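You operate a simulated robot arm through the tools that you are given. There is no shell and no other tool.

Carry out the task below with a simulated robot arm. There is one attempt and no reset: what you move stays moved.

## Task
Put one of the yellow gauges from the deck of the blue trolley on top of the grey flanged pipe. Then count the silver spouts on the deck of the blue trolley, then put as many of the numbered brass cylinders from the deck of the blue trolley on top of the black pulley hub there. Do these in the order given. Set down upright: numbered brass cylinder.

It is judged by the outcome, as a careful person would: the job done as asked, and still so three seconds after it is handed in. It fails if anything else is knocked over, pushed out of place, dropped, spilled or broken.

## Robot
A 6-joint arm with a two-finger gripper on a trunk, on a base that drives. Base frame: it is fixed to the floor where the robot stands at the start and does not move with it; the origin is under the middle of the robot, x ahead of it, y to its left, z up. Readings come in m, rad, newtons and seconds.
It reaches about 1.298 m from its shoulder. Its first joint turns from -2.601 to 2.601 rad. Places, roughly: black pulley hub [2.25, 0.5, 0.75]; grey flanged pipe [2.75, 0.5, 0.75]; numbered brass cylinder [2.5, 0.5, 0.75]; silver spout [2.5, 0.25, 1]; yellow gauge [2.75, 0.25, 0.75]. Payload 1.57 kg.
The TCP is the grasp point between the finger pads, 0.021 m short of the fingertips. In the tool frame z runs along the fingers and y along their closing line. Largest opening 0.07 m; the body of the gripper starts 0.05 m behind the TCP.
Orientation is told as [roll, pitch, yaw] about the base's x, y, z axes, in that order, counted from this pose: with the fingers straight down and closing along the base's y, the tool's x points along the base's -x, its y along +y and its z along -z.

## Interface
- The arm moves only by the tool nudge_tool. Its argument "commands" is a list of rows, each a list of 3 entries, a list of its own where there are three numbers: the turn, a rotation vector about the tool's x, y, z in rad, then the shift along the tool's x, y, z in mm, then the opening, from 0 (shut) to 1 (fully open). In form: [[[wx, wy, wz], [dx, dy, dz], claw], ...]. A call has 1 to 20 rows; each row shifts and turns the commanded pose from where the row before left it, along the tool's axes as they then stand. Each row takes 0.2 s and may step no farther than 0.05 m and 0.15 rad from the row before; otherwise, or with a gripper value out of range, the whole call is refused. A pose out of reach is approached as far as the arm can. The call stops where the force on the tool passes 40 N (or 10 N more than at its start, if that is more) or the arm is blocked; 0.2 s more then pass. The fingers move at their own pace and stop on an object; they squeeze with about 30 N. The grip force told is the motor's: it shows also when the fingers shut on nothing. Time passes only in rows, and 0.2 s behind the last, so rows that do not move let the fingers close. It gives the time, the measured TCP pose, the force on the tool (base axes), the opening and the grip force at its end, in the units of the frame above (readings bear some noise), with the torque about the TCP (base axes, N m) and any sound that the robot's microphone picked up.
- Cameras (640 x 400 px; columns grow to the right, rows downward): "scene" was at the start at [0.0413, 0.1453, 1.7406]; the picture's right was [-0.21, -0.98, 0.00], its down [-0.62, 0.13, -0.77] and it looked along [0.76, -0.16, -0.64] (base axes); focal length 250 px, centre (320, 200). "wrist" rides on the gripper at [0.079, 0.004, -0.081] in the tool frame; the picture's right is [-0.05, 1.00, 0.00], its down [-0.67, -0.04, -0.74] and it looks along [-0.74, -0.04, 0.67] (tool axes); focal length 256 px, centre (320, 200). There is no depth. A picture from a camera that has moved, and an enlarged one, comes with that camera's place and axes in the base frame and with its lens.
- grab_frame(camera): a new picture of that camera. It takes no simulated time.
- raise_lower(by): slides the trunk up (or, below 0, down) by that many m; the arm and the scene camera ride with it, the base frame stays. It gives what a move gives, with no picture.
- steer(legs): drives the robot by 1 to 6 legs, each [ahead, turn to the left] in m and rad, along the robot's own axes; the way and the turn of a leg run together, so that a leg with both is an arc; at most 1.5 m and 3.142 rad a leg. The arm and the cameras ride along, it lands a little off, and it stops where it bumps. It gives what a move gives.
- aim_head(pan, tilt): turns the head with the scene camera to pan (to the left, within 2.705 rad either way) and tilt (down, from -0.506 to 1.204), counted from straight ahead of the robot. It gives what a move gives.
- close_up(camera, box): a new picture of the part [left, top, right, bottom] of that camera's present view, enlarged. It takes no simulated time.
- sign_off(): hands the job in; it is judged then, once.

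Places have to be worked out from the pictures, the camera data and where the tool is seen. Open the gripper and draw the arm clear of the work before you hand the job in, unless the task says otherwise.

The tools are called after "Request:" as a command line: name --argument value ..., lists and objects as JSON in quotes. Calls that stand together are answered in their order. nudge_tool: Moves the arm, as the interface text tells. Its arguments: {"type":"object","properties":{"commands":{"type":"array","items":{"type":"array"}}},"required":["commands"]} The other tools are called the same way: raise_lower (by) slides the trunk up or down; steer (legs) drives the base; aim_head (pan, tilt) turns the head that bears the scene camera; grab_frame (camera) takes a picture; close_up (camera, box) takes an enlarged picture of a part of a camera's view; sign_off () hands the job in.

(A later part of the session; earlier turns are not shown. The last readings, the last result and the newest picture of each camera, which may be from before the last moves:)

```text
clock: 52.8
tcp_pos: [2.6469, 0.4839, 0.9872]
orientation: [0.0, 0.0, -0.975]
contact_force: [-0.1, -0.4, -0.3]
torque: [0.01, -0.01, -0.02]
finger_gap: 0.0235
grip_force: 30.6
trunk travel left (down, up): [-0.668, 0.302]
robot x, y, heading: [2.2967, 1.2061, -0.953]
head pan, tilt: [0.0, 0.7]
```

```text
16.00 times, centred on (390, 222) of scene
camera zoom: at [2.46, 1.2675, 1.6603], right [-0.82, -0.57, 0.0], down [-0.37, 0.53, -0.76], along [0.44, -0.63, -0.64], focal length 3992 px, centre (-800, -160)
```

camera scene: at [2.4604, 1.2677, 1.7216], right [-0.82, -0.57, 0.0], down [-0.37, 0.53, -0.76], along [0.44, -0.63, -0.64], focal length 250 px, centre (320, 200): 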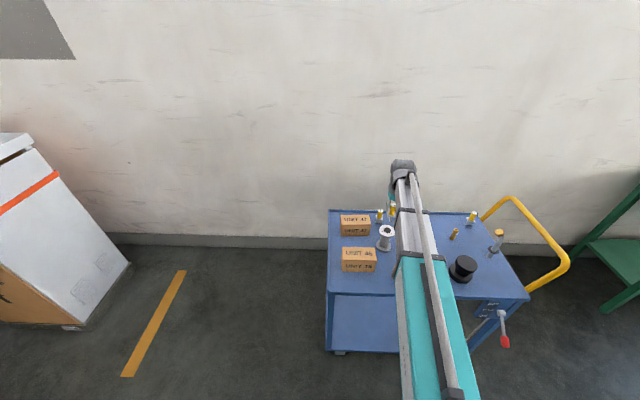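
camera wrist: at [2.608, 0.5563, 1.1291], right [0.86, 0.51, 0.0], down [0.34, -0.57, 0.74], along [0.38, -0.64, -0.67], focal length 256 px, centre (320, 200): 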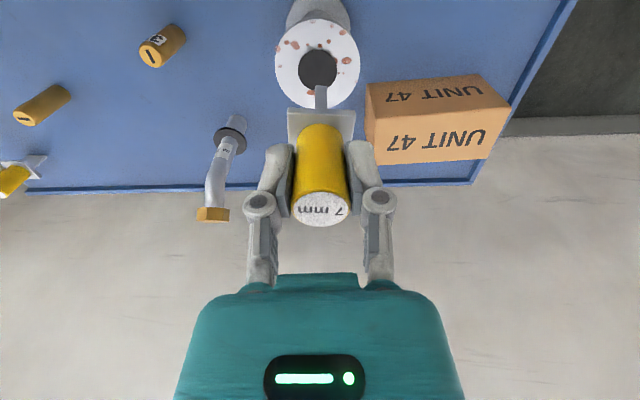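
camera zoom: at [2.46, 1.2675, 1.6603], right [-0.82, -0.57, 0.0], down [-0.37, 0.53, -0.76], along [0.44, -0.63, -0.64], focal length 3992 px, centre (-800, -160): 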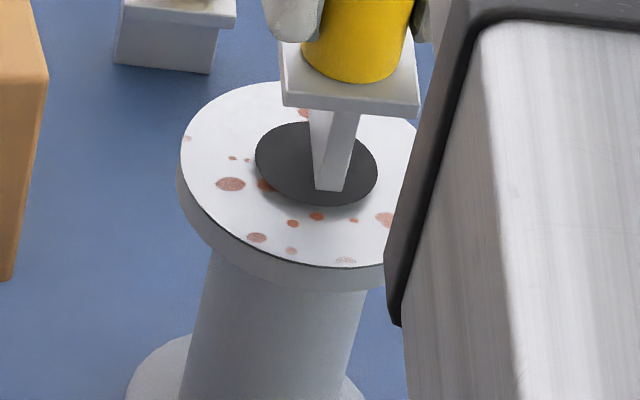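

I'll check from the wrist side before going further.

Request:
close_up --camera "wrist" --box '[280, 60, 360, 120]'

Request:
raise_lower --by -0.0007

Request:
raise_lower --by -0.0007

Request:
close_up --camera "wrist" --box '[280, 60, 360, 120]'

```text
6.67 times, centred on (320, 90) of wrist
camera zoom: at [2.6065, 0.5531, 1.0678], right [0.86, 0.52, 0.0], down [0.34, -0.57, 0.74], along [0.38, -0.64, -0.67], focal length 1707 px, centre (320, 933)
```

zoom: 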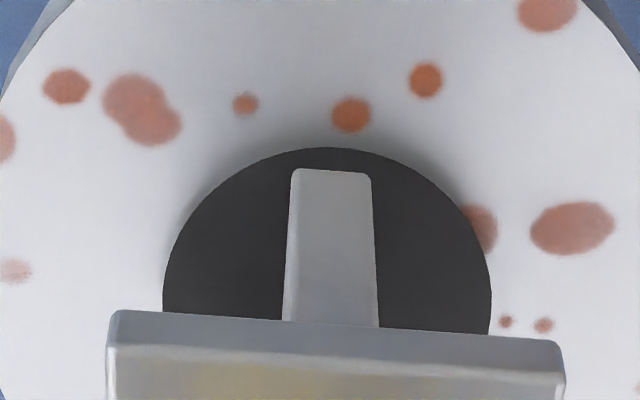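

```text
clock: 53.3
tcp_pos: [2.6468, 0.4844, 0.9863]
orientation: [0.0, 0.0, -0.976]
contact_force: [0.2, -1.2, 0.0]
torque: [0.02, -0.01, 0.04]
finger_gap: 0.024
grip_force: 29.9
trunk travel left (down, up): [-0.667, 0.303]
robot x, y, heading: [2.2971, 1.209, -0.961]
head pan, tilt: [0.0, 0.7]
```

```text
clock: 53.8
tcp_pos: [2.6462, 0.4837, 0.9853]
orientation: [0.001, 0.0, -0.977]
contact_force: [0.0, 0.0, -0.4]
torque: [0.0, 0.02, -0.01]
finger_gap: 0.0235
grip_force: 29.7
trunk travel left (down, up): [-0.667, 0.303]
robot x, y, heading: [2.2953, 1.2082, -0.955]
head pan, tilt: [0.0, 0.7]
```

```text
6.67 times, centred on (320, 90) of wrist
camera zoom: at [2.6065, 0.5531, 1.0664], right [0.86, 0.52, 0.0], down [0.34, -0.57, 0.74], along [0.38, -0.64, -0.67], focal length 1707 px, centre (320, 933)
```

zoom: 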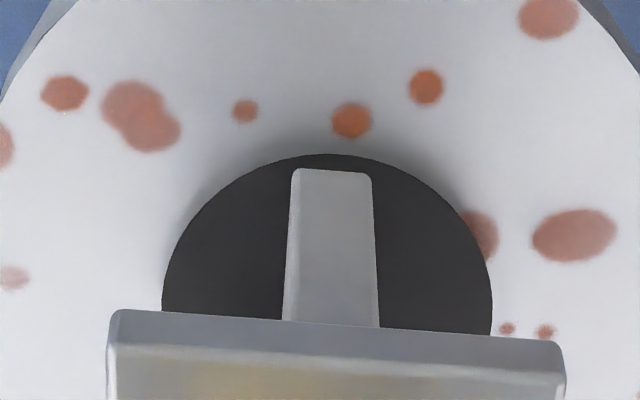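

The blade still shows about 2 mm of clearance at the disc's near edge. I'll continue with fine steps.

Request:
raise_lower --by -0.0007

Request:
raise_lower --by -0.0007

Request:
close_up --camera "wrist" --box '[280, 60, 360, 120]'

Request:
close_up --camera "scene" --box '[375, 210, 405, 235]'

```text
clock: 54.3
tcp_pos: [2.6475, 0.4847, 0.9843]
orientation: [-0.003, 0.0, -0.976]
contact_force: [0.2, 0.4, -1.0]
torque: [-0.01, 0.01, 0.0]
finger_gap: 0.0239
grip_force: 30.0
trunk travel left (down, up): [-0.666, 0.304]
robot x, y, heading: [2.2971, 1.2093, -0.957]
head pan, tilt: [0.0, 0.7]
```

```text
clock: 54.8
tcp_pos: [2.6472, 0.4838, 0.9831]
orientation: [0.0, 0.0, -0.976]
contact_force: [0.3, 0.1, -0.8]
torque: [0.01, 0.04, -0.01]
finger_gap: 0.0236
grip_force: 30.1
trunk travel left (down, up): [-0.665, 0.305]
robot x, y, heading: [2.2977, 1.2047, -0.961]
head pan, tilt: [0.0, 0.7]
```

```text
6.67 times, centred on (320, 90) of wrist
camera zoom: at [2.6065, 0.5531, 1.065], right [0.86, 0.52, 0.0], down [0.34, -0.57, 0.74], along [0.38, -0.64, -0.67], focal length 1707 px, centre (320, 933)
```

zoom: 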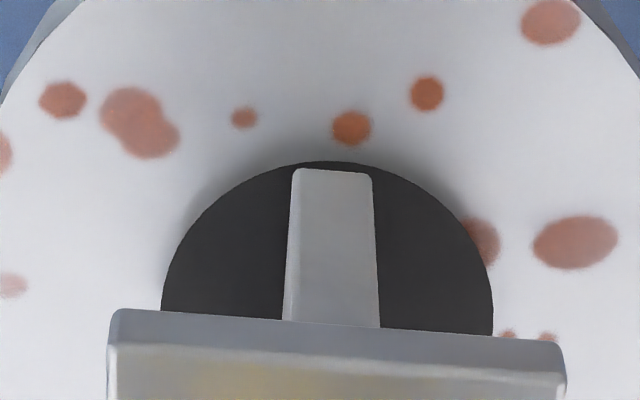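

```text
16.00 times, centred on (390, 222) of scene
camera zoom: at [2.46, 1.2675, 1.6575], right [-0.82, -0.57, 0.0], down [-0.37, 0.53, -0.76], along [0.44, -0.63, -0.64], focal length 3992 px, centre (-800, -160)
```

zoom: 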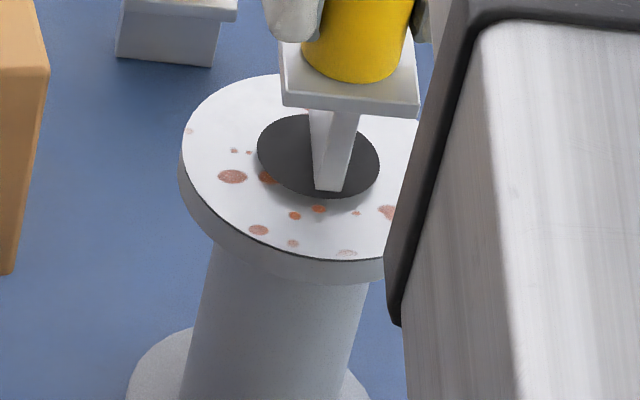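

There is still no contact; about 1–1.5 mm remains at the near edge. I'll continue with fine steps.

Request:
raise_lower --by -0.0007

Request:
raise_lower --by -0.0007

Request:
close_up --camera "wrist" --box '[280, 60, 360, 120]'

Request:
close_up --camera "scene" --box '[375, 210, 405, 235]'

```text
clock: 55.3
tcp_pos: [2.6475, 0.4841, 0.9833]
orientation: [0.0, 0.0, -0.976]
contact_force: [-0.5, -0.3, -1.1]
torque: [0.02, 0.0, -0.02]
finger_gap: 0.0238
grip_force: 30.0
trunk travel left (down, up): [-0.665, 0.305]
robot x, y, heading: [2.2951, 1.2072, -0.958]
head pan, tilt: [0.0, 0.7]
```

```text
clock: 55.8
tcp_pos: [2.6473, 0.4845, 0.9835]
orientation: [-0.002, 0.0, -0.974]
contact_force: [-0.3, -0.3, -0.5]
torque: [0.01, -0.04, -0.01]
finger_gap: 0.0237
grip_force: 30.3
trunk travel left (down, up): [-0.664, 0.306]
robot x, y, heading: [2.2996, 1.2071, -0.96]
head pan, tilt: [0.0, 0.7]
```

```text
6.67 times, centred on (320, 90) of wrist
camera zoom: at [2.6065, 0.5531, 1.0636], right [0.86, 0.52, 0.0], down [0.34, -0.57, 0.74], along [0.38, -0.64, -0.67], focal length 1707 px, centre (320, 933)
```

zoom: 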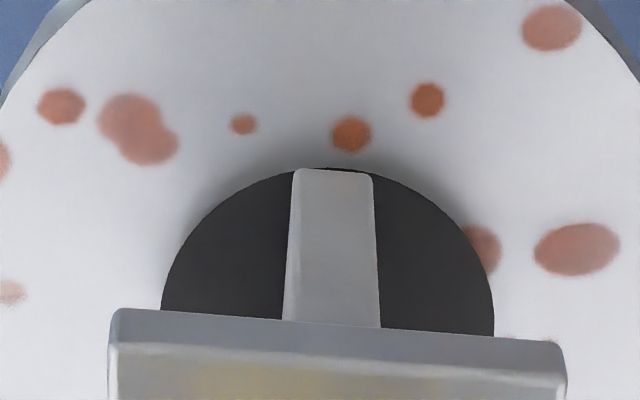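

```text
16.00 times, centred on (390, 222) of scene
camera zoom: at [2.46, 1.2675, 1.6561], right [-0.82, -0.57, 0.0], down [-0.37, 0.53, -0.76], along [0.44, -0.63, -0.64], focal length 3992 px, centre (-800, -160)
```

zoom: 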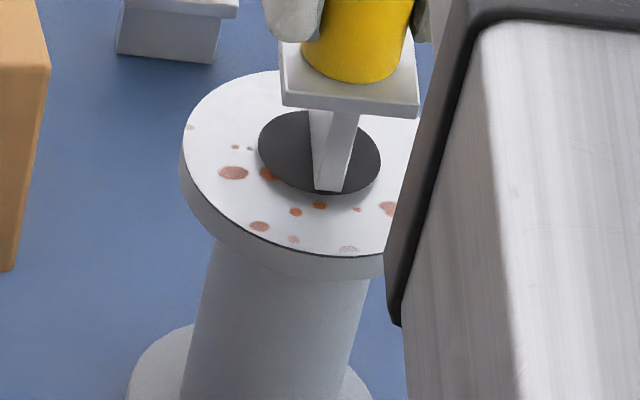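

Comparing both views, about 2 mm of height remains and the blade's near edge sits at the disc's rim. I'll shift 2 mm outward and keep lowering.

Request:
nudge_tool --commands '[[[0, 0, 0], [-2, 0, 0], 0], [[0, 0, 0], [0, 0, 0], 0]]'

Request:
raise_lower --by -0.0007

Request:
raise_lower --by -0.0007

Request:
close_up --camera "wrist" --box '[280, 60, 360, 120]'

Request:
close_up --camera "scene" --box '[375, 210, 405, 235]'

```text
clock: 56.4
tcp_pos: [2.6473, 0.4825, 0.9816]
orientation: [-0.001, -0.001, -0.975]
contact_force: [0.1, -0.2, -0.5]
torque: [-0.03, -0.03, -0.01]
finger_gap: 0.024
grip_force: 30.5
trunk travel left (down, up): [-0.664, 0.306]
robot x, y, heading: [2.2983, 1.2071, -0.959]
head pan, tilt: [0.0, 0.7]
```

```text
clock: 57.0
tcp_pos: [2.6482, 0.4826, 0.9823]
orientation: [0.001, 0.001, -0.976]
contact_force: [0.0, 0.4, -0.9]
torque: [0.03, 0.01, -0.01]
finger_gap: 0.0236
grip_force: 29.8
trunk travel left (down, up): [-0.663, 0.307]
robot x, y, heading: [2.2966, 1.2095, -0.958]
head pan, tilt: [0.0, 0.7]
```

```text
clock: 57.5
tcp_pos: [2.6475, 0.4817, 0.9812]
orientation: [-0.002, -0.001, -0.974]
contact_force: [0.4, -0.2, -0.7]
torque: [0.02, 0.0, 0.0]
finger_gap: 0.0238
grip_force: 29.7
trunk travel left (down, up): [-0.662, 0.308]
robot x, y, heading: [2.2972, 1.2058, -0.957]
head pan, tilt: [0.0, 0.7]
```

```text
6.67 times, centred on (320, 90) of wrist
camera zoom: at [2.6076, 0.5515, 1.0622], right [0.86, 0.52, 0.0], down [0.34, -0.57, 0.74], along [0.38, -0.64, -0.67], focal length 1707 px, centre (320, 933)
```

zoom: 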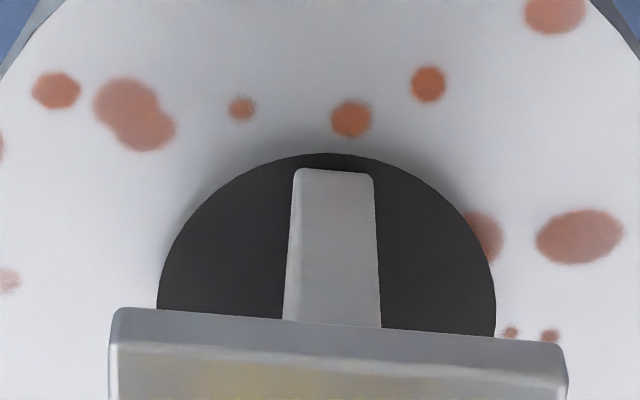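

```text
16.00 times, centred on (390, 222) of scene
camera zoom: at [2.46, 1.2675, 1.6547], right [-0.82, -0.57, 0.0], down [-0.37, 0.53, -0.76], along [0.44, -0.63, -0.64], focal length 3992 px, centre (-800, -160)
```

zoom: 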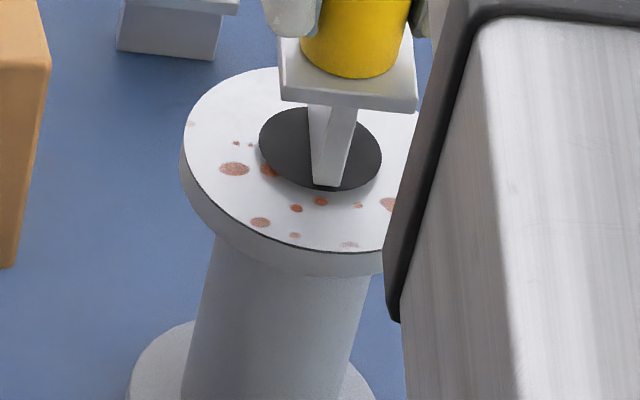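

Now the two views agree to about 0.5 mm of remaining height. I'll continue with fine steps.

Request:
raise_lower --by -0.0005

Request:
raise_lower --by -0.0005

Request:
raise_lower --by -0.0005

Request:
close_up --camera "wrist" --box '[280, 60, 360, 120]'

Request:
close_up --camera "scene" --box '[375, 205, 405, 230]'

```text
clock: 58.0
tcp_pos: [2.6484, 0.483, 0.981]
orientation: [0.001, 0.001, -0.975]
contact_force: [0.4, -0.2, -0.5]
torque: [0.0, 0.02, 0.04]
finger_gap: 0.0236
grip_force: 30.3
trunk travel left (down, up): [-0.662, 0.308]
robot x, y, heading: [2.2932, 1.2097, -0.958]
head pan, tilt: [0.0, 0.7]
```

```text
clock: 58.5
tcp_pos: [2.6473, 0.4833, 0.98]
orientation: [0.0, 0.0, -0.976]
contact_force: [0.0, -0.5, 0.1]
torque: [-0.02, 0.0, 0.02]
finger_gap: 0.0237
grip_force: 30.3
trunk travel left (down, up): [-0.661, 0.309]
robot x, y, heading: [2.2955, 1.2051, -0.959]
head pan, tilt: [0.0, 0.7]
```

```text
clock: 59.0
tcp_pos: [2.6489, 0.4822, 0.9796]
orientation: [-0.001, 0.001, -0.975]
contact_force: [-0.5, -0.5, -0.3]
torque: [0.02, 0.02, -0.01]
finger_gap: 0.0237
grip_force: 30.2
trunk travel left (down, up): [-0.661, 0.309]
robot x, y, heading: [2.2936, 1.206, -0.961]
head pan, tilt: [0.0, 0.7]
```

```text
6.67 times, centred on (320, 90) of wrist
camera zoom: at [2.6076, 0.5515, 1.0607], right [0.86, 0.52, 0.0], down [0.34, -0.57, 0.74], along [0.38, -0.64, -0.67], focal length 1707 px, centre (320, 933)
```

zoom: 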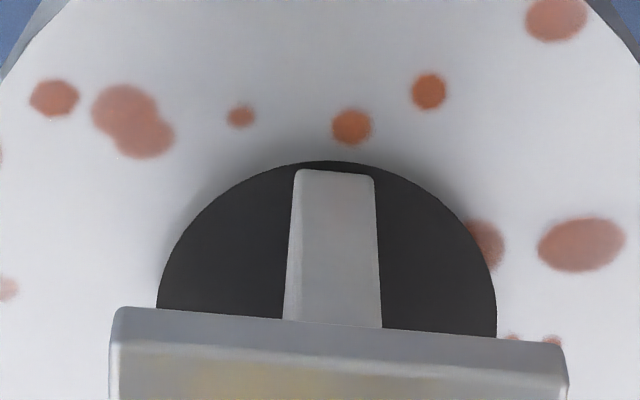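

```text
16.00 times, centred on (390, 218) of scene
camera zoom: at [2.46, 1.2675, 1.6532], right [-0.82, -0.57, 0.0], down [-0.37, 0.53, -0.76], along [0.44, -0.63, -0.64], focal length 3992 px, centre (-800, -80)
```

zoom: 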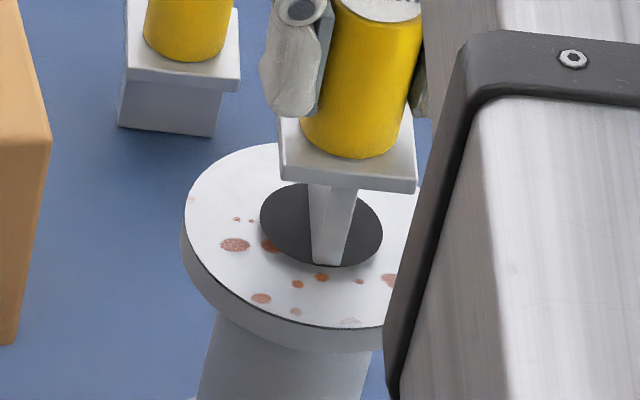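

No contact shows in the force readings yet. I'll continue with small steps and watch both views.

Request:
raise_lower --by -0.0006

Request:
raise_lower --by -0.0006

Request:
raise_lower --by -0.0006

Request:
close_up --camera "wrist" --box '[280, 60, 360, 120]'

Request:
close_up --camera "scene" --box '[375, 205, 405, 230]'

```text
clock: 59.5
tcp_pos: [2.6471, 0.4824, 0.9782]
orientation: [0.0, 0.0, -0.976]
contact_force: [0.4, -0.5, -0.1]
torque: [0.01, -0.02, 0.01]
finger_gap: 0.0238
grip_force: 30.0
trunk travel left (down, up): [-0.66, 0.31]
robot x, y, heading: [2.2957, 1.2059, -0.96]
head pan, tilt: [0.0, 0.7]
```

```text
clock: 60.0
tcp_pos: [2.6481, 0.4827, 0.9782]
orientation: [0.0, -0.001, -0.975]
contact_force: [-0.8, 0.3, -1.8]
torque: [0.0, -0.01, 0.0]
finger_gap: 0.0236
grip_force: 29.3
trunk travel left (down, up): [-0.66, 0.31]
robot x, y, heading: [2.294, 1.2075, -0.962]
head pan, tilt: [0.0, 0.7]
```

```text
clock: 60.5
tcp_pos: [2.6477, 0.4823, 0.9791]
orientation: [0.0, 0.0, -0.976]
contact_force: [0.3, -2.0, 6.1]
torque: [-0.09, -0.04, 0.03]
finger_gap: 0.0235
grip_force: 30.0
trunk travel left (down, up): [-0.659, 0.311]
robot x, y, heading: [2.2953, 1.2052, -0.961]
head pan, tilt: [0.0, 0.7]
```

```text
6.67 times, centred on (320, 90) of wrist
camera zoom: at [2.6075, 0.5517, 1.0592], right [0.86, 0.52, 0.0], down [0.34, -0.57, 0.75], along [0.38, -0.64, -0.67], focal length 1707 px, centre (320, 933)
```

zoom: 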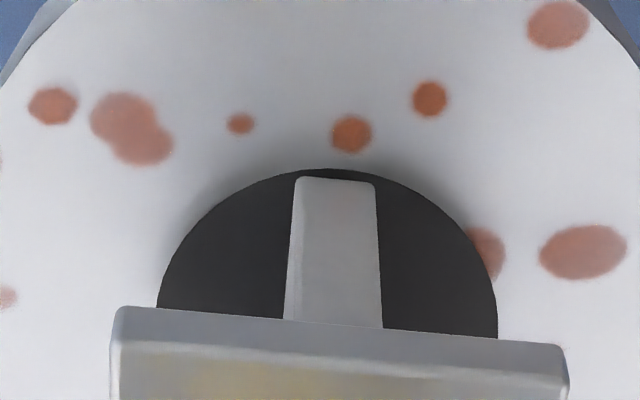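

```text
16.00 times, centred on (390, 218) of scene
camera zoom: at [2.4597, 1.268, 1.6515], right [-0.82, -0.57, 0.0], down [-0.37, 0.53, -0.77], along [0.44, -0.63, -0.64], focal length 3992 px, centre (-800, -80)
```

zoom: 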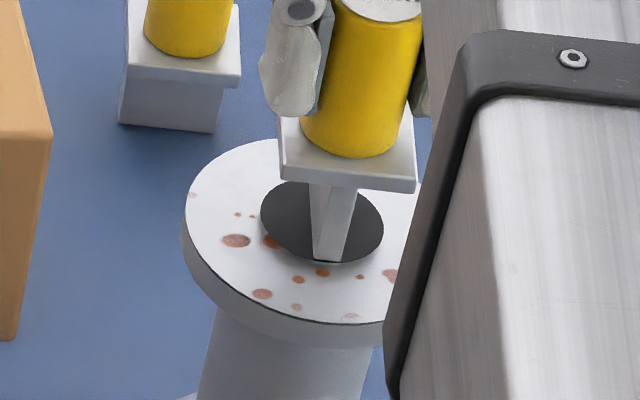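

Contact: the force has risen to about 6 N. I'll relax the pads slightly, open them, and check that the gauge stands.

Request:
nudge_tool --commands '[[[0, 0, 0], [0, 0, 0], 0.38], [[0, 0, 0], [0, 0, 0], 0.42], [[0, 0, 0], [0, 0, 0], 0.5], [[0, 0, 0], [0, 0, 0], 0.6], [[0, 0, 0], [0, 0, 0], 0.75]]'

Request:
grab_frame --camera "wrist"

Request:
close_up --camera "scene" --box '[365, 190, 415, 240]'

```text
clock: 61.7
tcp_pos: [2.6472, 0.4817, 0.9777]
orientation: [0.0, -0.002, -0.975]
contact_force: [-0.3, 0.5, -0.1]
torque: [0.03, 0.02, 0.06]
finger_gap: 0.0526
grip_force: 0.0
trunk travel left (down, up): [-0.659, 0.311]
robot x, y, heading: [2.2981, 1.2044, -0.963]
head pan, tilt: [0.0, 0.7]
```

```text
taken
camera wrist: at [2.6076, 0.5516, 1.0589], right [0.86, 0.52, 0.0], down [0.34, -0.57, 0.74], along [0.38, -0.64, -0.67], focal length 256 px, centre (320, 200)
```

wrist: 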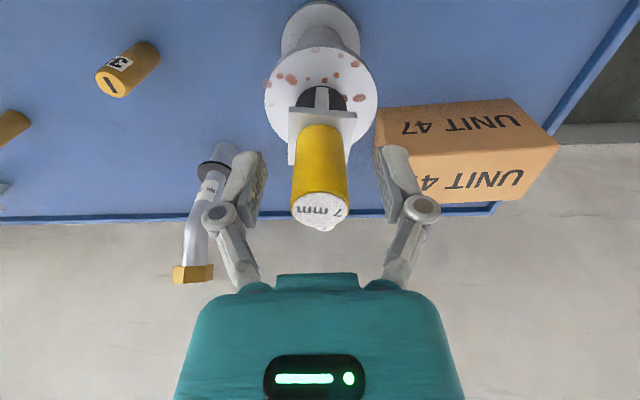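

```text
8.00 times, centred on (390, 215) of scene
camera zoom: at [2.4599, 1.2675, 1.6514], right [-0.82, -0.57, 0.0], down [-0.37, 0.53, -0.76], along [0.44, -0.63, -0.64], focal length 1996 px, centre (-240, 80)
```

zoom: 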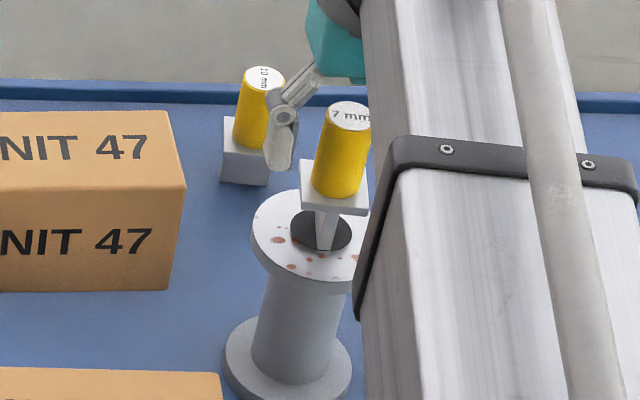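

The gauge stands on the pipe on its own. I'll raise the trunk clear of it and look again.

Request:
raise_lower --by 0.1

Request:
grab_frame --camera "wrist"

Request:
close_up --camera "scene" --box '[320, 200, 520, 325]'

```text
clock: 63.0
tcp_pos: [2.6493, 0.4825, 1.0774]
orientation: [0.001, 0.0, -0.977]
contact_force: [-1.2, 0.4, 0.1]
torque: [0.03, -0.01, 0.02]
finger_gap: 0.0525
grip_force: 0.1
trunk travel left (down, up): [-0.759, 0.211]
robot x, y, heading: [2.2928, 1.207, -0.965]
head pan, tilt: [0.0, 0.7]
```

```text
taken
camera wrist: at [2.6076, 0.5515, 1.1588], right [0.86, 0.52, 0.0], down [0.34, -0.57, 0.74], along [0.38, -0.64, -0.67], focal length 256 px, centre (320, 200)
```

wrist: 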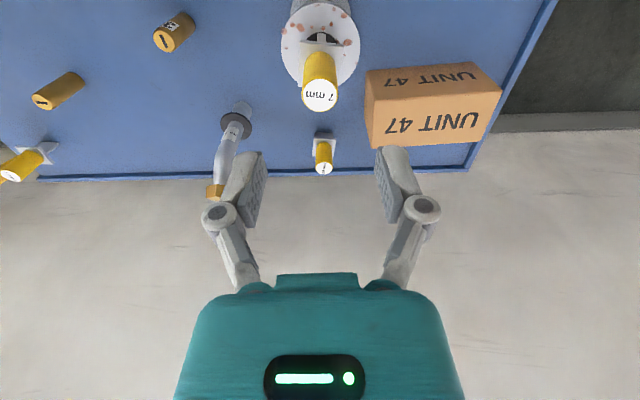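

```text
3.20 times, centred on (420, 262) of scene
camera zoom: at [2.46, 1.2674, 1.7514], right [-0.82, -0.57, 0.0], down [-0.37, 0.53, -0.76], along [0.44, -0.63, -0.64], focal length 798 px, centre (0, 0)
```

zoom: 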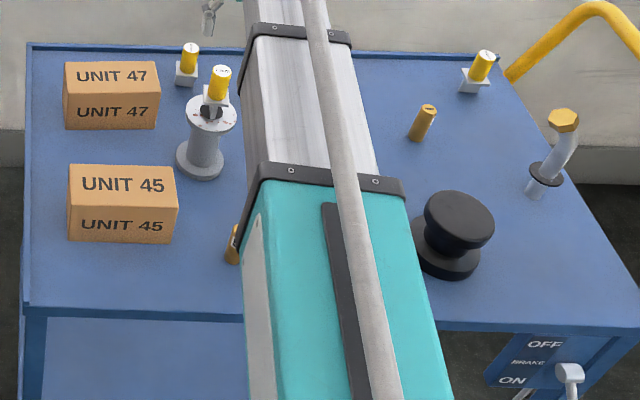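

The gauge is standing on the pipe. There are two spouts, so two cylinders go on the hub; number 35 is at about (2.516, 0.397) with its top at z 0.862, and I'll move over it.

Request:
nudge_tool --commands '[[[0, 0, 0], [0.8, -39.3, 0], 0.75], [[0, 0, 0], [0.8, -39.3, 0], 0.75], [[0, 0, 0], [0.8, -39.3, 0], 0.75], [[0, 0, 0], [0.8, -39.3, 0], 0.75], [[0, 0, 0], [0, 0, 0], 0.75]]'

Request:
grab_frame --camera "wrist"

Request:
close_up --camera "wrist" --box '[260, 20, 380, 140]'

Request:
close_up --camera "scene" --box '[320, 200, 520, 325]'

```text
clock: 64.2
tcp_pos: [2.5163, 0.3968, 1.0779]
orientation: [0.001, 0.002, -0.976]
contact_force: [-0.3, 0.0, -0.2]
torque: [0.03, -0.02, 0.02]
finger_gap: 0.0525
grip_force: 0.1
trunk travel left (down, up): [-0.759, 0.211]
robot x, y, heading: [2.2932, 1.2065, -0.966]
head pan, tilt: [0.0, 0.7]
```

```text
taken
camera wrist: at [2.4758, 0.4658, 1.1589], right [0.86, 0.52, 0.0], down [0.34, -0.57, 0.74], along [0.38, -0.64, -0.67], focal length 256 px, centre (320, 200)
```

wrist: 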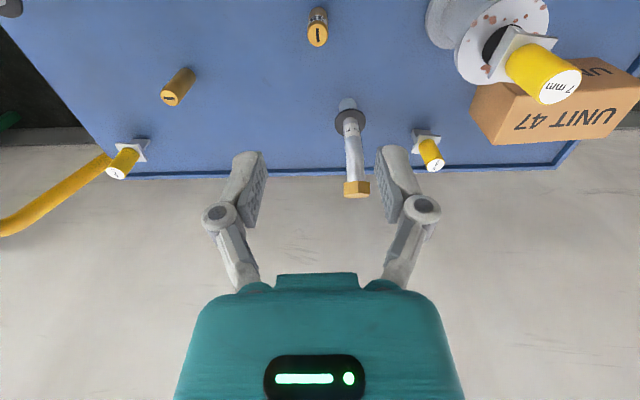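

```text
3.33 times, centred on (320, 80) of wrist
camera zoom: at [2.4758, 0.4658, 1.1589], right [0.86, 0.52, 0.0], down [0.34, -0.57, 0.74], along [0.38, -0.64, -0.67], focal length 853 px, centre (320, 600)
```

zoom: 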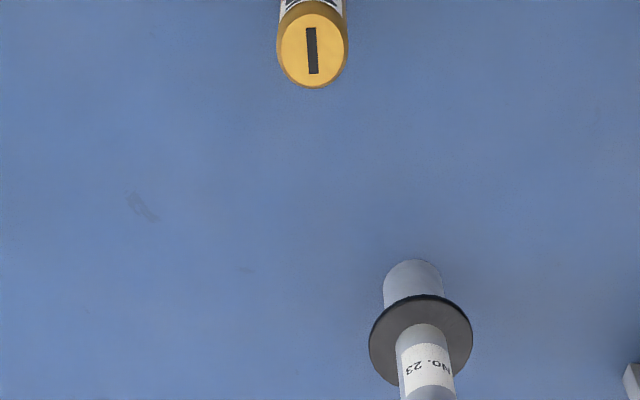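

```text
3.20 times, centred on (420, 262) of scene
camera zoom: at [2.4596, 1.2674, 1.7515], right [-0.82, -0.57, 0.0], down [-0.37, 0.53, -0.76], along [0.44, -0.63, -0.64], focal length 798 px, centre (0, 0)
```

zoom: 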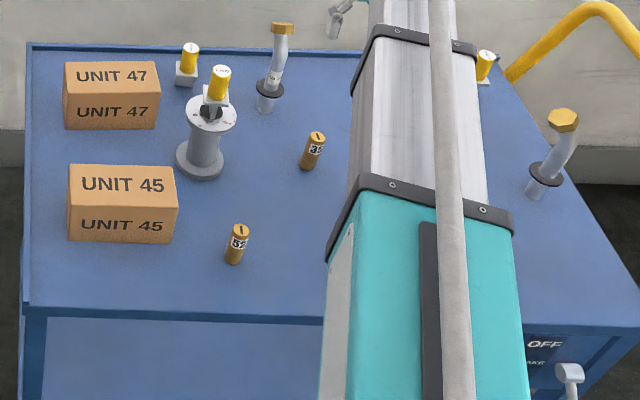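

Number 35 is about 2 mm left of the axis. I'll correct that, lower until the fingertips are just above its top, and recheck.

Request:
nudge_tool --commands '[[[0, 0, 0], [-0.7, -2, 0], 0.75], [[0, 0, 0], [0, 0, 0], 0.75]]'

Request:
raise_lower --by -0.178

Request:
grab_frame --camera "wrist"

```text
clock: 64.8
tcp_pos: [2.5155, 0.3955, 1.0772]
orientation: [-0.002, 0.001, -0.974]
contact_force: [0.2, -0.4, -1.0]
torque: [-0.01, -0.01, -0.01]
finger_gap: 0.0526
grip_force: 0.1
trunk travel left (down, up): [-0.759, 0.211]
robot x, y, heading: [2.2987, 1.2059, -0.961]
head pan, tilt: [0.0, 0.7]
```

```text
clock: 66.8
tcp_pos: [2.5134, 0.3964, 0.8997]
orientation: [0.001, -0.001, -0.976]
contact_force: [-0.2, -0.1, -0.4]
torque: [-0.03, -0.01, 0.01]
finger_gap: 0.0525
grip_force: 0.1
trunk travel left (down, up): [-0.581, 0.389]
robot x, y, heading: [2.295, 1.2047, -0.959]
head pan, tilt: [0.0, 0.7]
```

```text
taken
camera wrist: at [2.4747, 0.4644, 0.981], right [0.86, 0.52, 0.0], down [0.34, -0.57, 0.74], along [0.38, -0.64, -0.67], focal length 256 px, centre (320, 200)
```

wrist: 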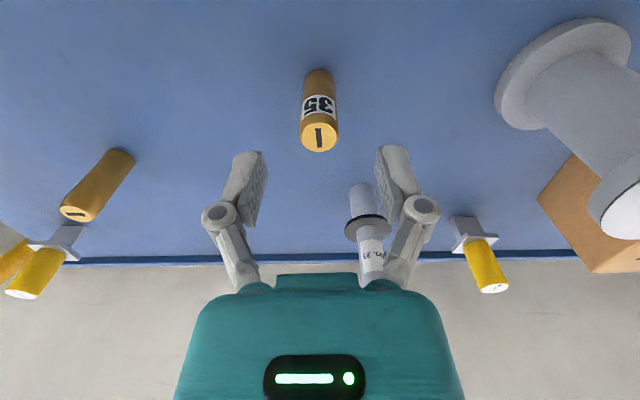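

Number 35 is centred. I'll lower to z of about 0.838 and grip it.

Request:
raise_lower --by -0.061

Request:
grab_frame --camera "wrist"

```text
clock: 67.8
tcp_pos: [2.5141, 0.3952, 0.8385]
orientation: [0.0, 0.0, -0.976]
contact_force: [0.3, 0.5, 0.1]
torque: [0.0, -0.01, 0.0]
finger_gap: 0.0525
grip_force: 0.1
trunk travel left (down, up): [-0.52, 0.45]
robot x, y, heading: [2.2962, 1.2059, -0.954]
head pan, tilt: [0.0, 0.7]
```

```text
taken
camera wrist: at [2.4747, 0.4644, 0.9199], right [0.86, 0.52, 0.0], down [0.34, -0.57, 0.74], along [0.38, -0.64, -0.67], focal length 256 px, centre (320, 200)
```

wrist: 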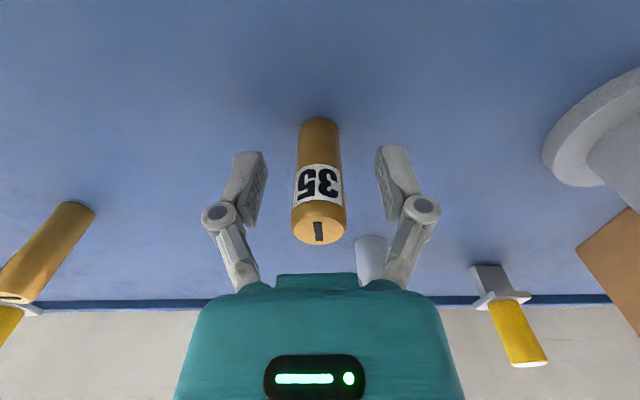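

The cylinder is centred between the pads. I'll close on it.

Request:
nudge_tool --commands '[[[0, 0, 0], [0, -0.6, 0], 0.5], [[0, 0, 0], [0, 0, 0], 0.2], [[0, 0, 0], [0, 0, 0], 0.0], [[0, 0, 0], [0, 0, 0], 0.0], [[0, 0, 0], [0, 0, 0], 0.0]]'

Request:
raise_lower --by 0.16

Request:
grab_frame --camera "wrist"

```text
clock: 69.0
tcp_pos: [2.5152, 0.3956, 0.8389]
orientation: [0.0, 0.0, -0.976]
contact_force: [1.1, -1.2, 1.9]
torque: [-0.03, -0.01, 0.0]
finger_gap: 0.021
grip_force: 30.2
trunk travel left (down, up): [-0.52, 0.45]
robot x, y, heading: [2.2992, 1.2044, -0.962]
head pan, tilt: [0.0, 0.7]
```

```text
clock: 70.8
tcp_pos: [2.5136, 0.3945, 0.9991]
orientation: [-0.002, 0.0, -0.977]
contact_force: [-1.3, 0.4, -1.1]
torque: [-0.01, -0.01, 0.0]
finger_gap: 0.0211
grip_force: 30.0
trunk travel left (down, up): [-0.68, 0.29]
robot x, y, heading: [2.2942, 1.2061, -0.958]
head pan, tilt: [0.0, 0.7]
```

```text
taken
camera wrist: at [2.474, 0.4639, 1.0797], right [0.86, 0.52, 0.0], down [0.34, -0.57, 0.74], along [0.38, -0.64, -0.67], focal length 256 px, centre (320, 200)
```

wrist: 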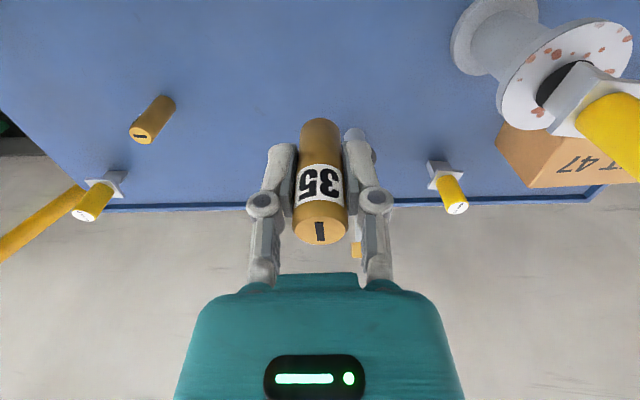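

Number 35 is lifted cleanly. I'll move over the hub to measure where it is.

Request:
nudge_tool --commands '[[[0, 0, 0], [27.3, -27.8, 0], 0], [[0, 0, 0], [27.3, -27.8, 0], 0], [[0, 0, 0], [27.3, -27.8, 0], 0], [[0, 0, 0], [27.3, -27.8, 0], 0], [[0, 0, 0], [27.3, -27.8, 0], 0], [[0, 0, 0], [0, 0, 0], 0]]'

Request:
grab_frame --camera "wrist"

Request:
grab_frame --camera "scene"

```text
clock: 72.2
tcp_pos: [2.3225, 0.4294, 0.9994]
orientation: [-0.001, -0.002, -0.975]
contact_force: [0.6, 0.4, -1.2]
torque: [0.01, -0.02, -0.04]
finger_gap: 0.0212
grip_force: 29.9
trunk travel left (down, up): [-0.68, 0.29]
robot x, y, heading: [2.2963, 1.2045, -0.961]
head pan, tilt: [0.0, 0.7]
```

```text
taken
camera wrist: at [2.2821, 0.4993, 1.0799], right [0.86, 0.52, 0.0], down [0.34, -0.57, 0.74], along [0.38, -0.64, -0.67], focal length 256 px, centre (320, 200)
```

wrist: 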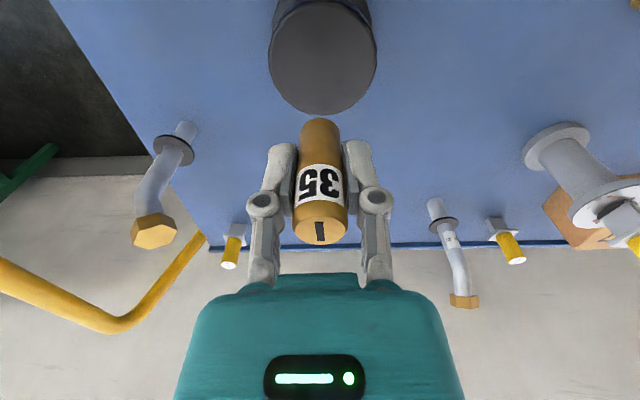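

```text
taken
camera scene: at [2.4595, 1.2674, 1.6725], right [-0.82, -0.57, 0.0], down [-0.37, 0.53, -0.76], along [0.44, -0.63, -0.64], focal length 250 px, centre (320, 200)
```

scene: 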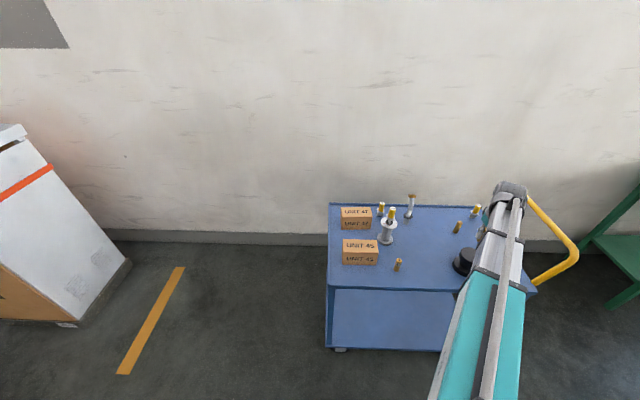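

The hub is almost under the tool axis. I'll enlarge it to find its centre and check that its top is flat.

Request:
close_up --camera "wrist" --box '[250, 0, 400, 130]'

Request:
close_up --camera "scene" --box '[430, 220, 510, 290]'

```text
3.08 times, centred on (325, 65) of wrist
camera zoom: at [2.2821, 0.4993, 1.0799], right [0.86, 0.52, 0.0], down [0.34, -0.57, 0.74], along [0.38, -0.64, -0.67], focal length 788 px, centre (305, 615)
```

zoom: 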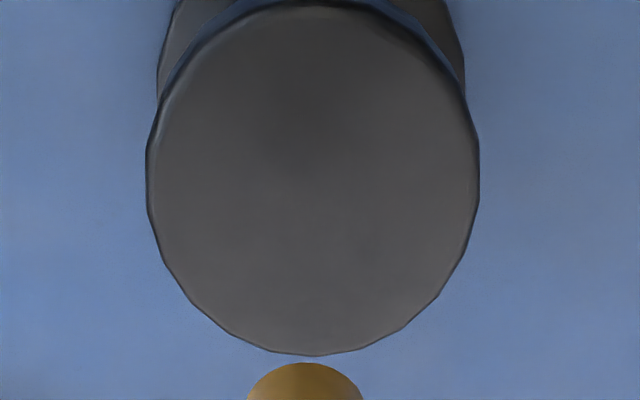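

```text
5.71 times, centred on (470, 255) of scene
camera zoom: at [2.4595, 1.2674, 1.6725], right [-0.82, -0.57, 0.0], down [-0.37, 0.53, -0.76], along [0.44, -0.63, -0.64], focal length 1426 px, centre (-537, -114)
```

zoom: 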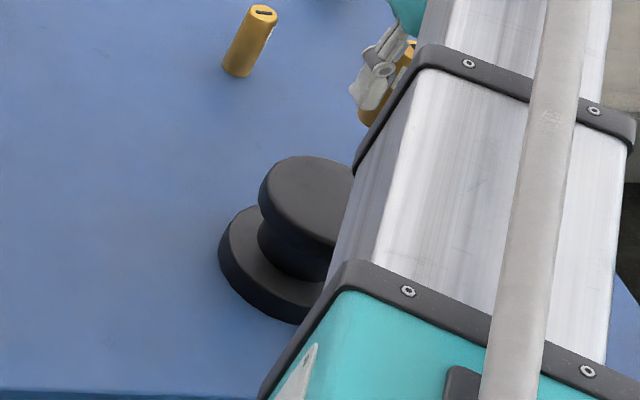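

The hub top is flat and about 78 mm across, with its centre near (2.320, 0.441). I'll lower 45 mm to triangulate its height better.

Request:
raise_lower --by -0.045

Request:
close_up --camera "wrist" --box '[240, 0, 400, 160]'

Request:
close_up --camera "scene" --box '[430, 200, 510, 270]'

```text
clock: 73.1
tcp_pos: [2.3218, 0.4297, 0.9536]
orientation: [0.002, 0.001, -0.977]
contact_force: [1.3, 0.1, -1.6]
torque: [0.02, 0.0, -0.01]
finger_gap: 0.0207
grip_force: 30.1
trunk travel left (down, up): [-0.635, 0.335]
robot x, y, heading: [2.2941, 1.2049, -0.957]
head pan, tilt: [0.0, 0.7]
```

```text
2.50 times, centred on (320, 80) of wrist
camera zoom: at [2.2826, 0.4994, 1.0349], right [0.86, 0.52, 0.0], down [0.34, -0.57, 0.74], along [0.38, -0.64, -0.67], focal length 640 px, centre (320, 500)
```

zoom: 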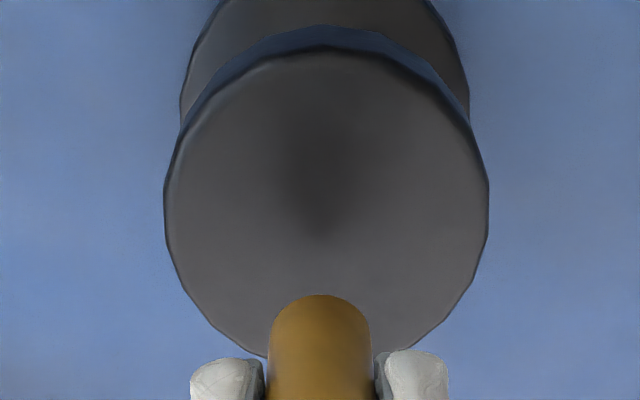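

```text
5.71 times, centred on (470, 235) of scene
camera zoom: at [2.4598, 1.2675, 1.6274], right [-0.82, -0.57, 0.0], down [-0.37, 0.53, -0.76], along [0.44, -0.63, -0.64], focal length 1426 px, centre (-537, 0)
```

zoom: 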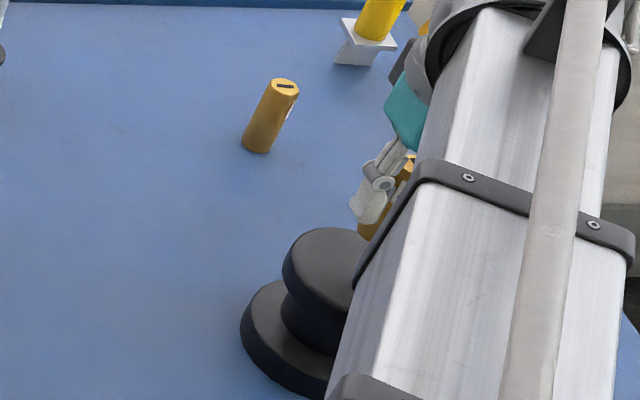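

The estimates put the hub top near z 0.885 with its centre about 12 mm nearer the robot than the tool. I'll place number 35 on the far half, about 20 mm beyond the centre, so there is room for a second.

Request:
nudge_tool --commands '[[[0, 0, 0], [-8, 1.5, 0], 0], [[0, 0, 0], [0, 0, 0], 0]]'

Request:
raise_lower --by -0.015

Request:
close_up --camera "wrist" --box '[240, 0, 400, 160]'

Request:
close_up --camera "scene" --box '[440, 210, 500, 260]'

```text
clock: 73.7
tcp_pos: [2.3298, 0.4238, 0.9528]
orientation: [-0.001, 0.001, -0.976]
contact_force: [1.0, -0.6, -1.5]
torque: [0.0, -0.01, 0.0]
finger_gap: 0.0211
grip_force: 30.1
trunk travel left (down, up): [-0.635, 0.335]
robot x, y, heading: [2.297, 1.2049, -0.963]
head pan, tilt: [0.0, 0.7]
```

```text
clock: 74.3
tcp_pos: [2.3285, 0.4243, 0.9389]
orientation: [0.0, -0.002, -0.976]
contact_force: [0.4, -0.2, -1.4]
torque: [0.01, -0.01, 0.01]
finger_gap: 0.0208
grip_force: 30.3
trunk travel left (down, up): [-0.62, 0.35]
robot x, y, heading: [2.2962, 1.2078, -0.962]
head pan, tilt: [0.0, 0.7]
```

```text
2.50 times, centred on (320, 80) of wrist
camera zoom: at [2.2884, 0.4934, 1.0198], right [0.86, 0.52, 0.0], down [0.34, -0.57, 0.74], along [0.38, -0.64, -0.67], focal length 640 px, centre (320, 500)
```

zoom: 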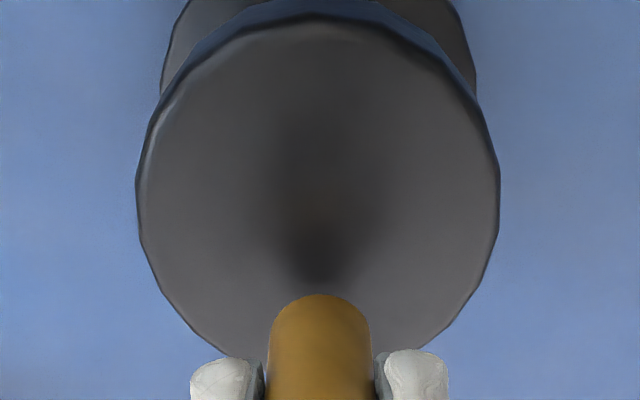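

```text
8.00 times, centred on (470, 235) of scene
camera zoom: at [2.4599, 1.2675, 1.6124], right [-0.82, -0.57, 0.0], down [-0.37, 0.53, -0.76], along [0.44, -0.63, -0.64], focal length 1996 px, centre (-880, -80)
```

zoom: 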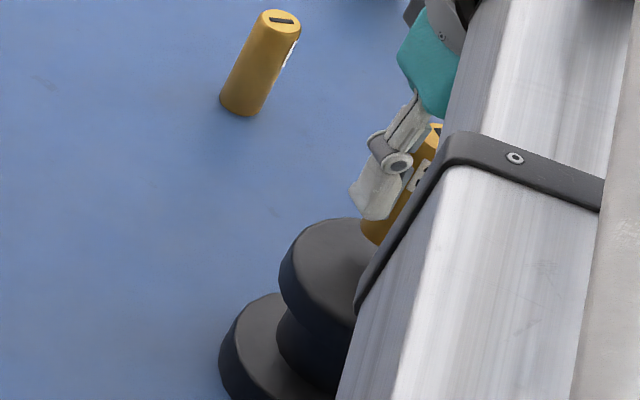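

The shading of the cylinder on the hub shows it is close. I'll lower 10 mm more and recheck.

Request:
raise_lower --by -0.01

Request:
close_up --camera "wrist" --box '[240, 0, 400, 160]'

Request:
close_up --camera "scene" --box '[440, 205, 500, 255]'

```text
clock: 74.9
tcp_pos: [2.3286, 0.423, 0.9281]
orientation: [0.0, -0.001, -0.976]
contact_force: [0.7, 0.1, -0.8]
torque: [0.01, 0.03, -0.01]
finger_gap: 0.0214
grip_force: 29.9
trunk travel left (down, up): [-0.61, 0.36]
robot x, y, heading: [2.296, 1.2029, -0.959]
head pan, tilt: [0.0, 0.7]
```

```text
2.50 times, centred on (320, 80) of wrist
camera zoom: at [2.2883, 0.4934, 1.0099], right [0.86, 0.52, 0.0], down [0.34, -0.57, 0.74], along [0.38, -0.64, -0.67], focal length 640 px, centre (320, 500)
```

zoom: 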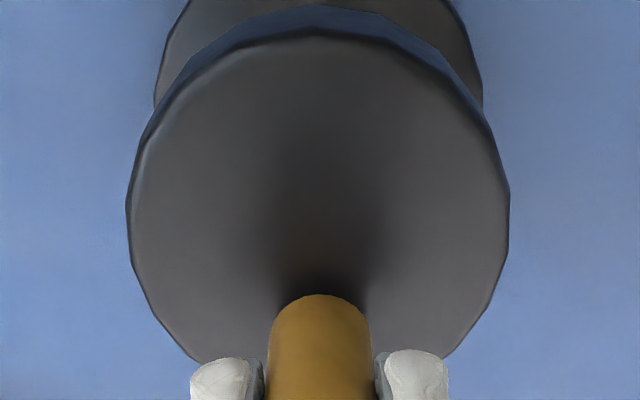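

```text
8.00 times, centred on (470, 230) of scene
camera zoom: at [2.4599, 1.2675, 1.6024], right [-0.82, -0.57, 0.0], down [-0.37, 0.53, -0.76], along [0.44, -0.63, -0.64], focal length 1996 px, centre (-880, -40)
```

zoom: 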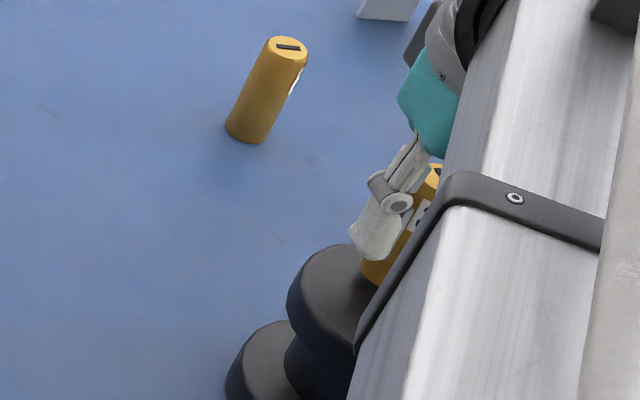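

Contact should be close now. I'll continue in about 1.5 mm steps while watching the force.

Request:
raise_lower --by -0.0015

Request:
raise_lower --by -0.0012

Request:
raise_lower --by -0.001

Request:
close_up --camera "wrist" --box '[240, 0, 400, 160]'

Request:
close_up --camera "scene" --box '[455, 215, 495, 250]'

```text
clock: 75.4
tcp_pos: [2.3298, 0.4242, 0.9276]
orientation: [0.001, -0.001, -0.976]
contact_force: [-0.7, -0.4, -1.6]
torque: [-0.02, 0.0, 0.03]
finger_gap: 0.0214
grip_force: 30.3
trunk travel left (down, up): [-0.609, 0.361]
robot x, y, heading: [2.2969, 1.2069, -0.961]
head pan, tilt: [0.0, 0.7]
```

```text
clock: 76.0
tcp_pos: [2.3287, 0.4245, 0.9268]
orientation: [0.0, 0.0, -0.976]
contact_force: [0.8, -0.6, -2.2]
torque: [-0.01, 0.02, -0.01]
finger_gap: 0.0216
grip_force: 29.5
trunk travel left (down, up): [-0.607, 0.363]
robot x, y, heading: [2.2966, 1.2057, -0.957]
head pan, tilt: [0.0, 0.7]
```

```text
clock: 76.5
tcp_pos: [2.3282, 0.4246, 0.925]
orientation: [0.001, -0.002, -0.976]
contact_force: [0.4, -0.5, -1.9]
torque: [-0.01, 0.0, -0.01]
finger_gap: 0.0211
grip_force: 30.1
trunk travel left (down, up): [-0.606, 0.364]
robot x, y, heading: [2.2955, 1.2021, -0.958]
head pan, tilt: [0.0, 0.7]
```

```text
2.50 times, centred on (320, 80) of wrist
camera zoom: at [2.2883, 0.4934, 1.0062], right [0.86, 0.52, 0.0], down [0.34, -0.57, 0.74], along [0.38, -0.64, -0.67], focal length 640 px, centre (320, 500)
```

zoom: 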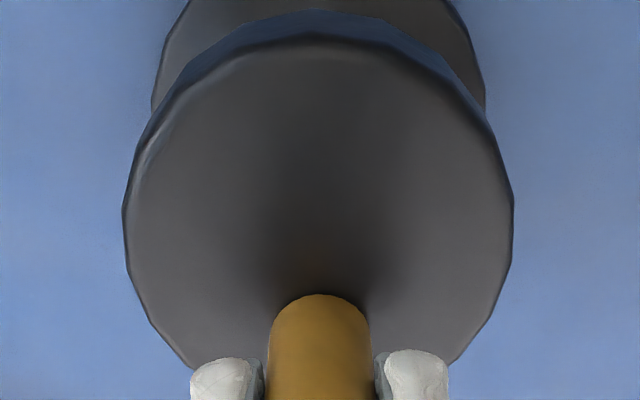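

```text
11.43 times, centred on (475, 232) of scene
camera zoom: at [2.4599, 1.2674, 1.5987], right [-0.82, -0.57, 0.0], down [-0.37, 0.53, -0.76], along [0.44, -0.63, -0.64], focal length 2852 px, centre (-1451, -171)
```

zoom: 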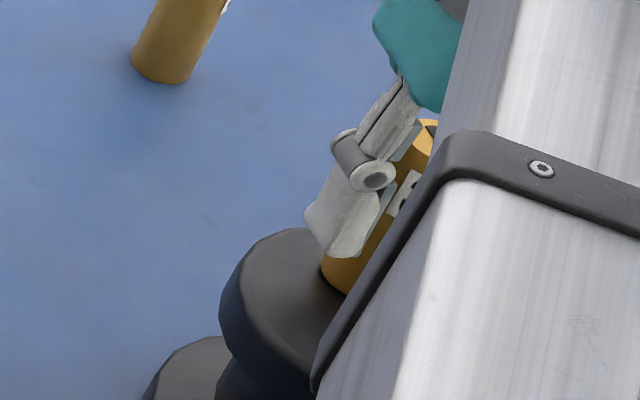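

The cylinder is heading for about 22 mm beyond the hub centre, safely within the rim. I'll keep stepping down.

Request:
raise_lower --by -0.0015

Request:
raise_lower --by -0.001

Request:
raise_lower --by -0.001

Request:
close_up --camera "wrist" --box '[270, 60, 370, 160]'

Request:
close_up --camera "scene" --box '[455, 215, 495, 250]'

```text
clock: 77.0
tcp_pos: [2.3276, 0.4237, 0.9242]
orientation: [-0.001, 0.0, -0.976]
contact_force: [-0.4, -2.1, 5.8]
torque: [-0.08, -0.02, -0.02]
finger_gap: 0.0211
grip_force: 30.9
trunk travel left (down, up): [-0.605, 0.365]
robot x, y, heading: [2.2953, 1.2054, -0.963]
head pan, tilt: [0.0, 0.7]
```

```text
clock: 77.5
tcp_pos: [2.3287, 0.4243, 0.9234]
orientation: [-0.002, -0.002, -0.975]
contact_force: [-0.4, -6.8, 20.3]
torque: [-0.19, -0.04, 0.02]
finger_gap: 0.0216
grip_force: 30.0
trunk travel left (down, up): [-0.604, 0.366]
robot x, y, heading: [2.2952, 1.2059, -0.965]
head pan, tilt: [0.0, 0.7]
```

```text
clock: 78.0
tcp_pos: [2.3287, 0.4258, 0.9224]
orientation: [0.0, 0.0, -0.976]
contact_force: [-1.0, -5.5, 19.1]
torque: [-0.19, 0.02, -0.04]
finger_gap: 0.0213
grip_force: 29.3
trunk travel left (down, up): [-0.603, 0.367]
robot x, y, heading: [2.2959, 1.2059, -0.958]
head pan, tilt: [0.0, 0.7]
```

```text
4.00 times, centred on (320, 110) of wrist
camera zoom: at [2.2882, 0.4943, 1.0035], right [0.86, 0.52, 0.0], down [0.34, -0.57, 0.75], along [0.38, -0.64, -0.67], focal length 1024 px, centre (320, 560)
```

zoom: 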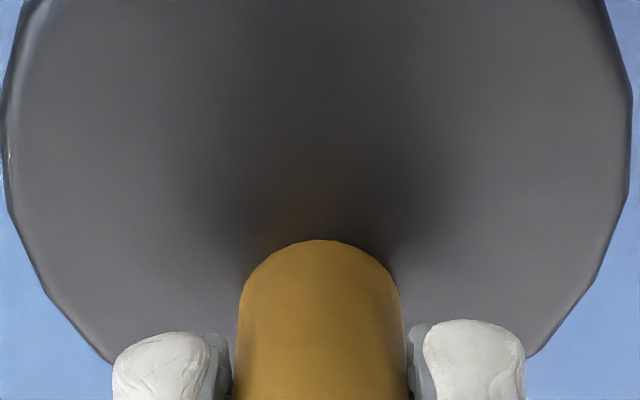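

```text
11.43 times, centred on (475, 232) of scene
camera zoom: at [2.4597, 1.269, 1.5952], right [-0.82, -0.57, 0.0], down [-0.37, 0.53, -0.77], along [0.44, -0.63, -0.64], focal length 2852 px, centre (-1451, -171)
```

zoom: 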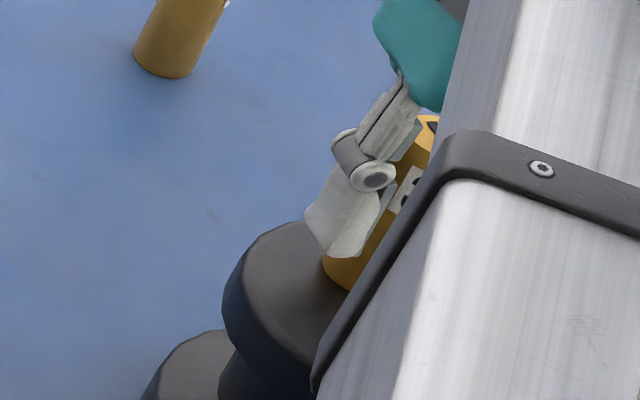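

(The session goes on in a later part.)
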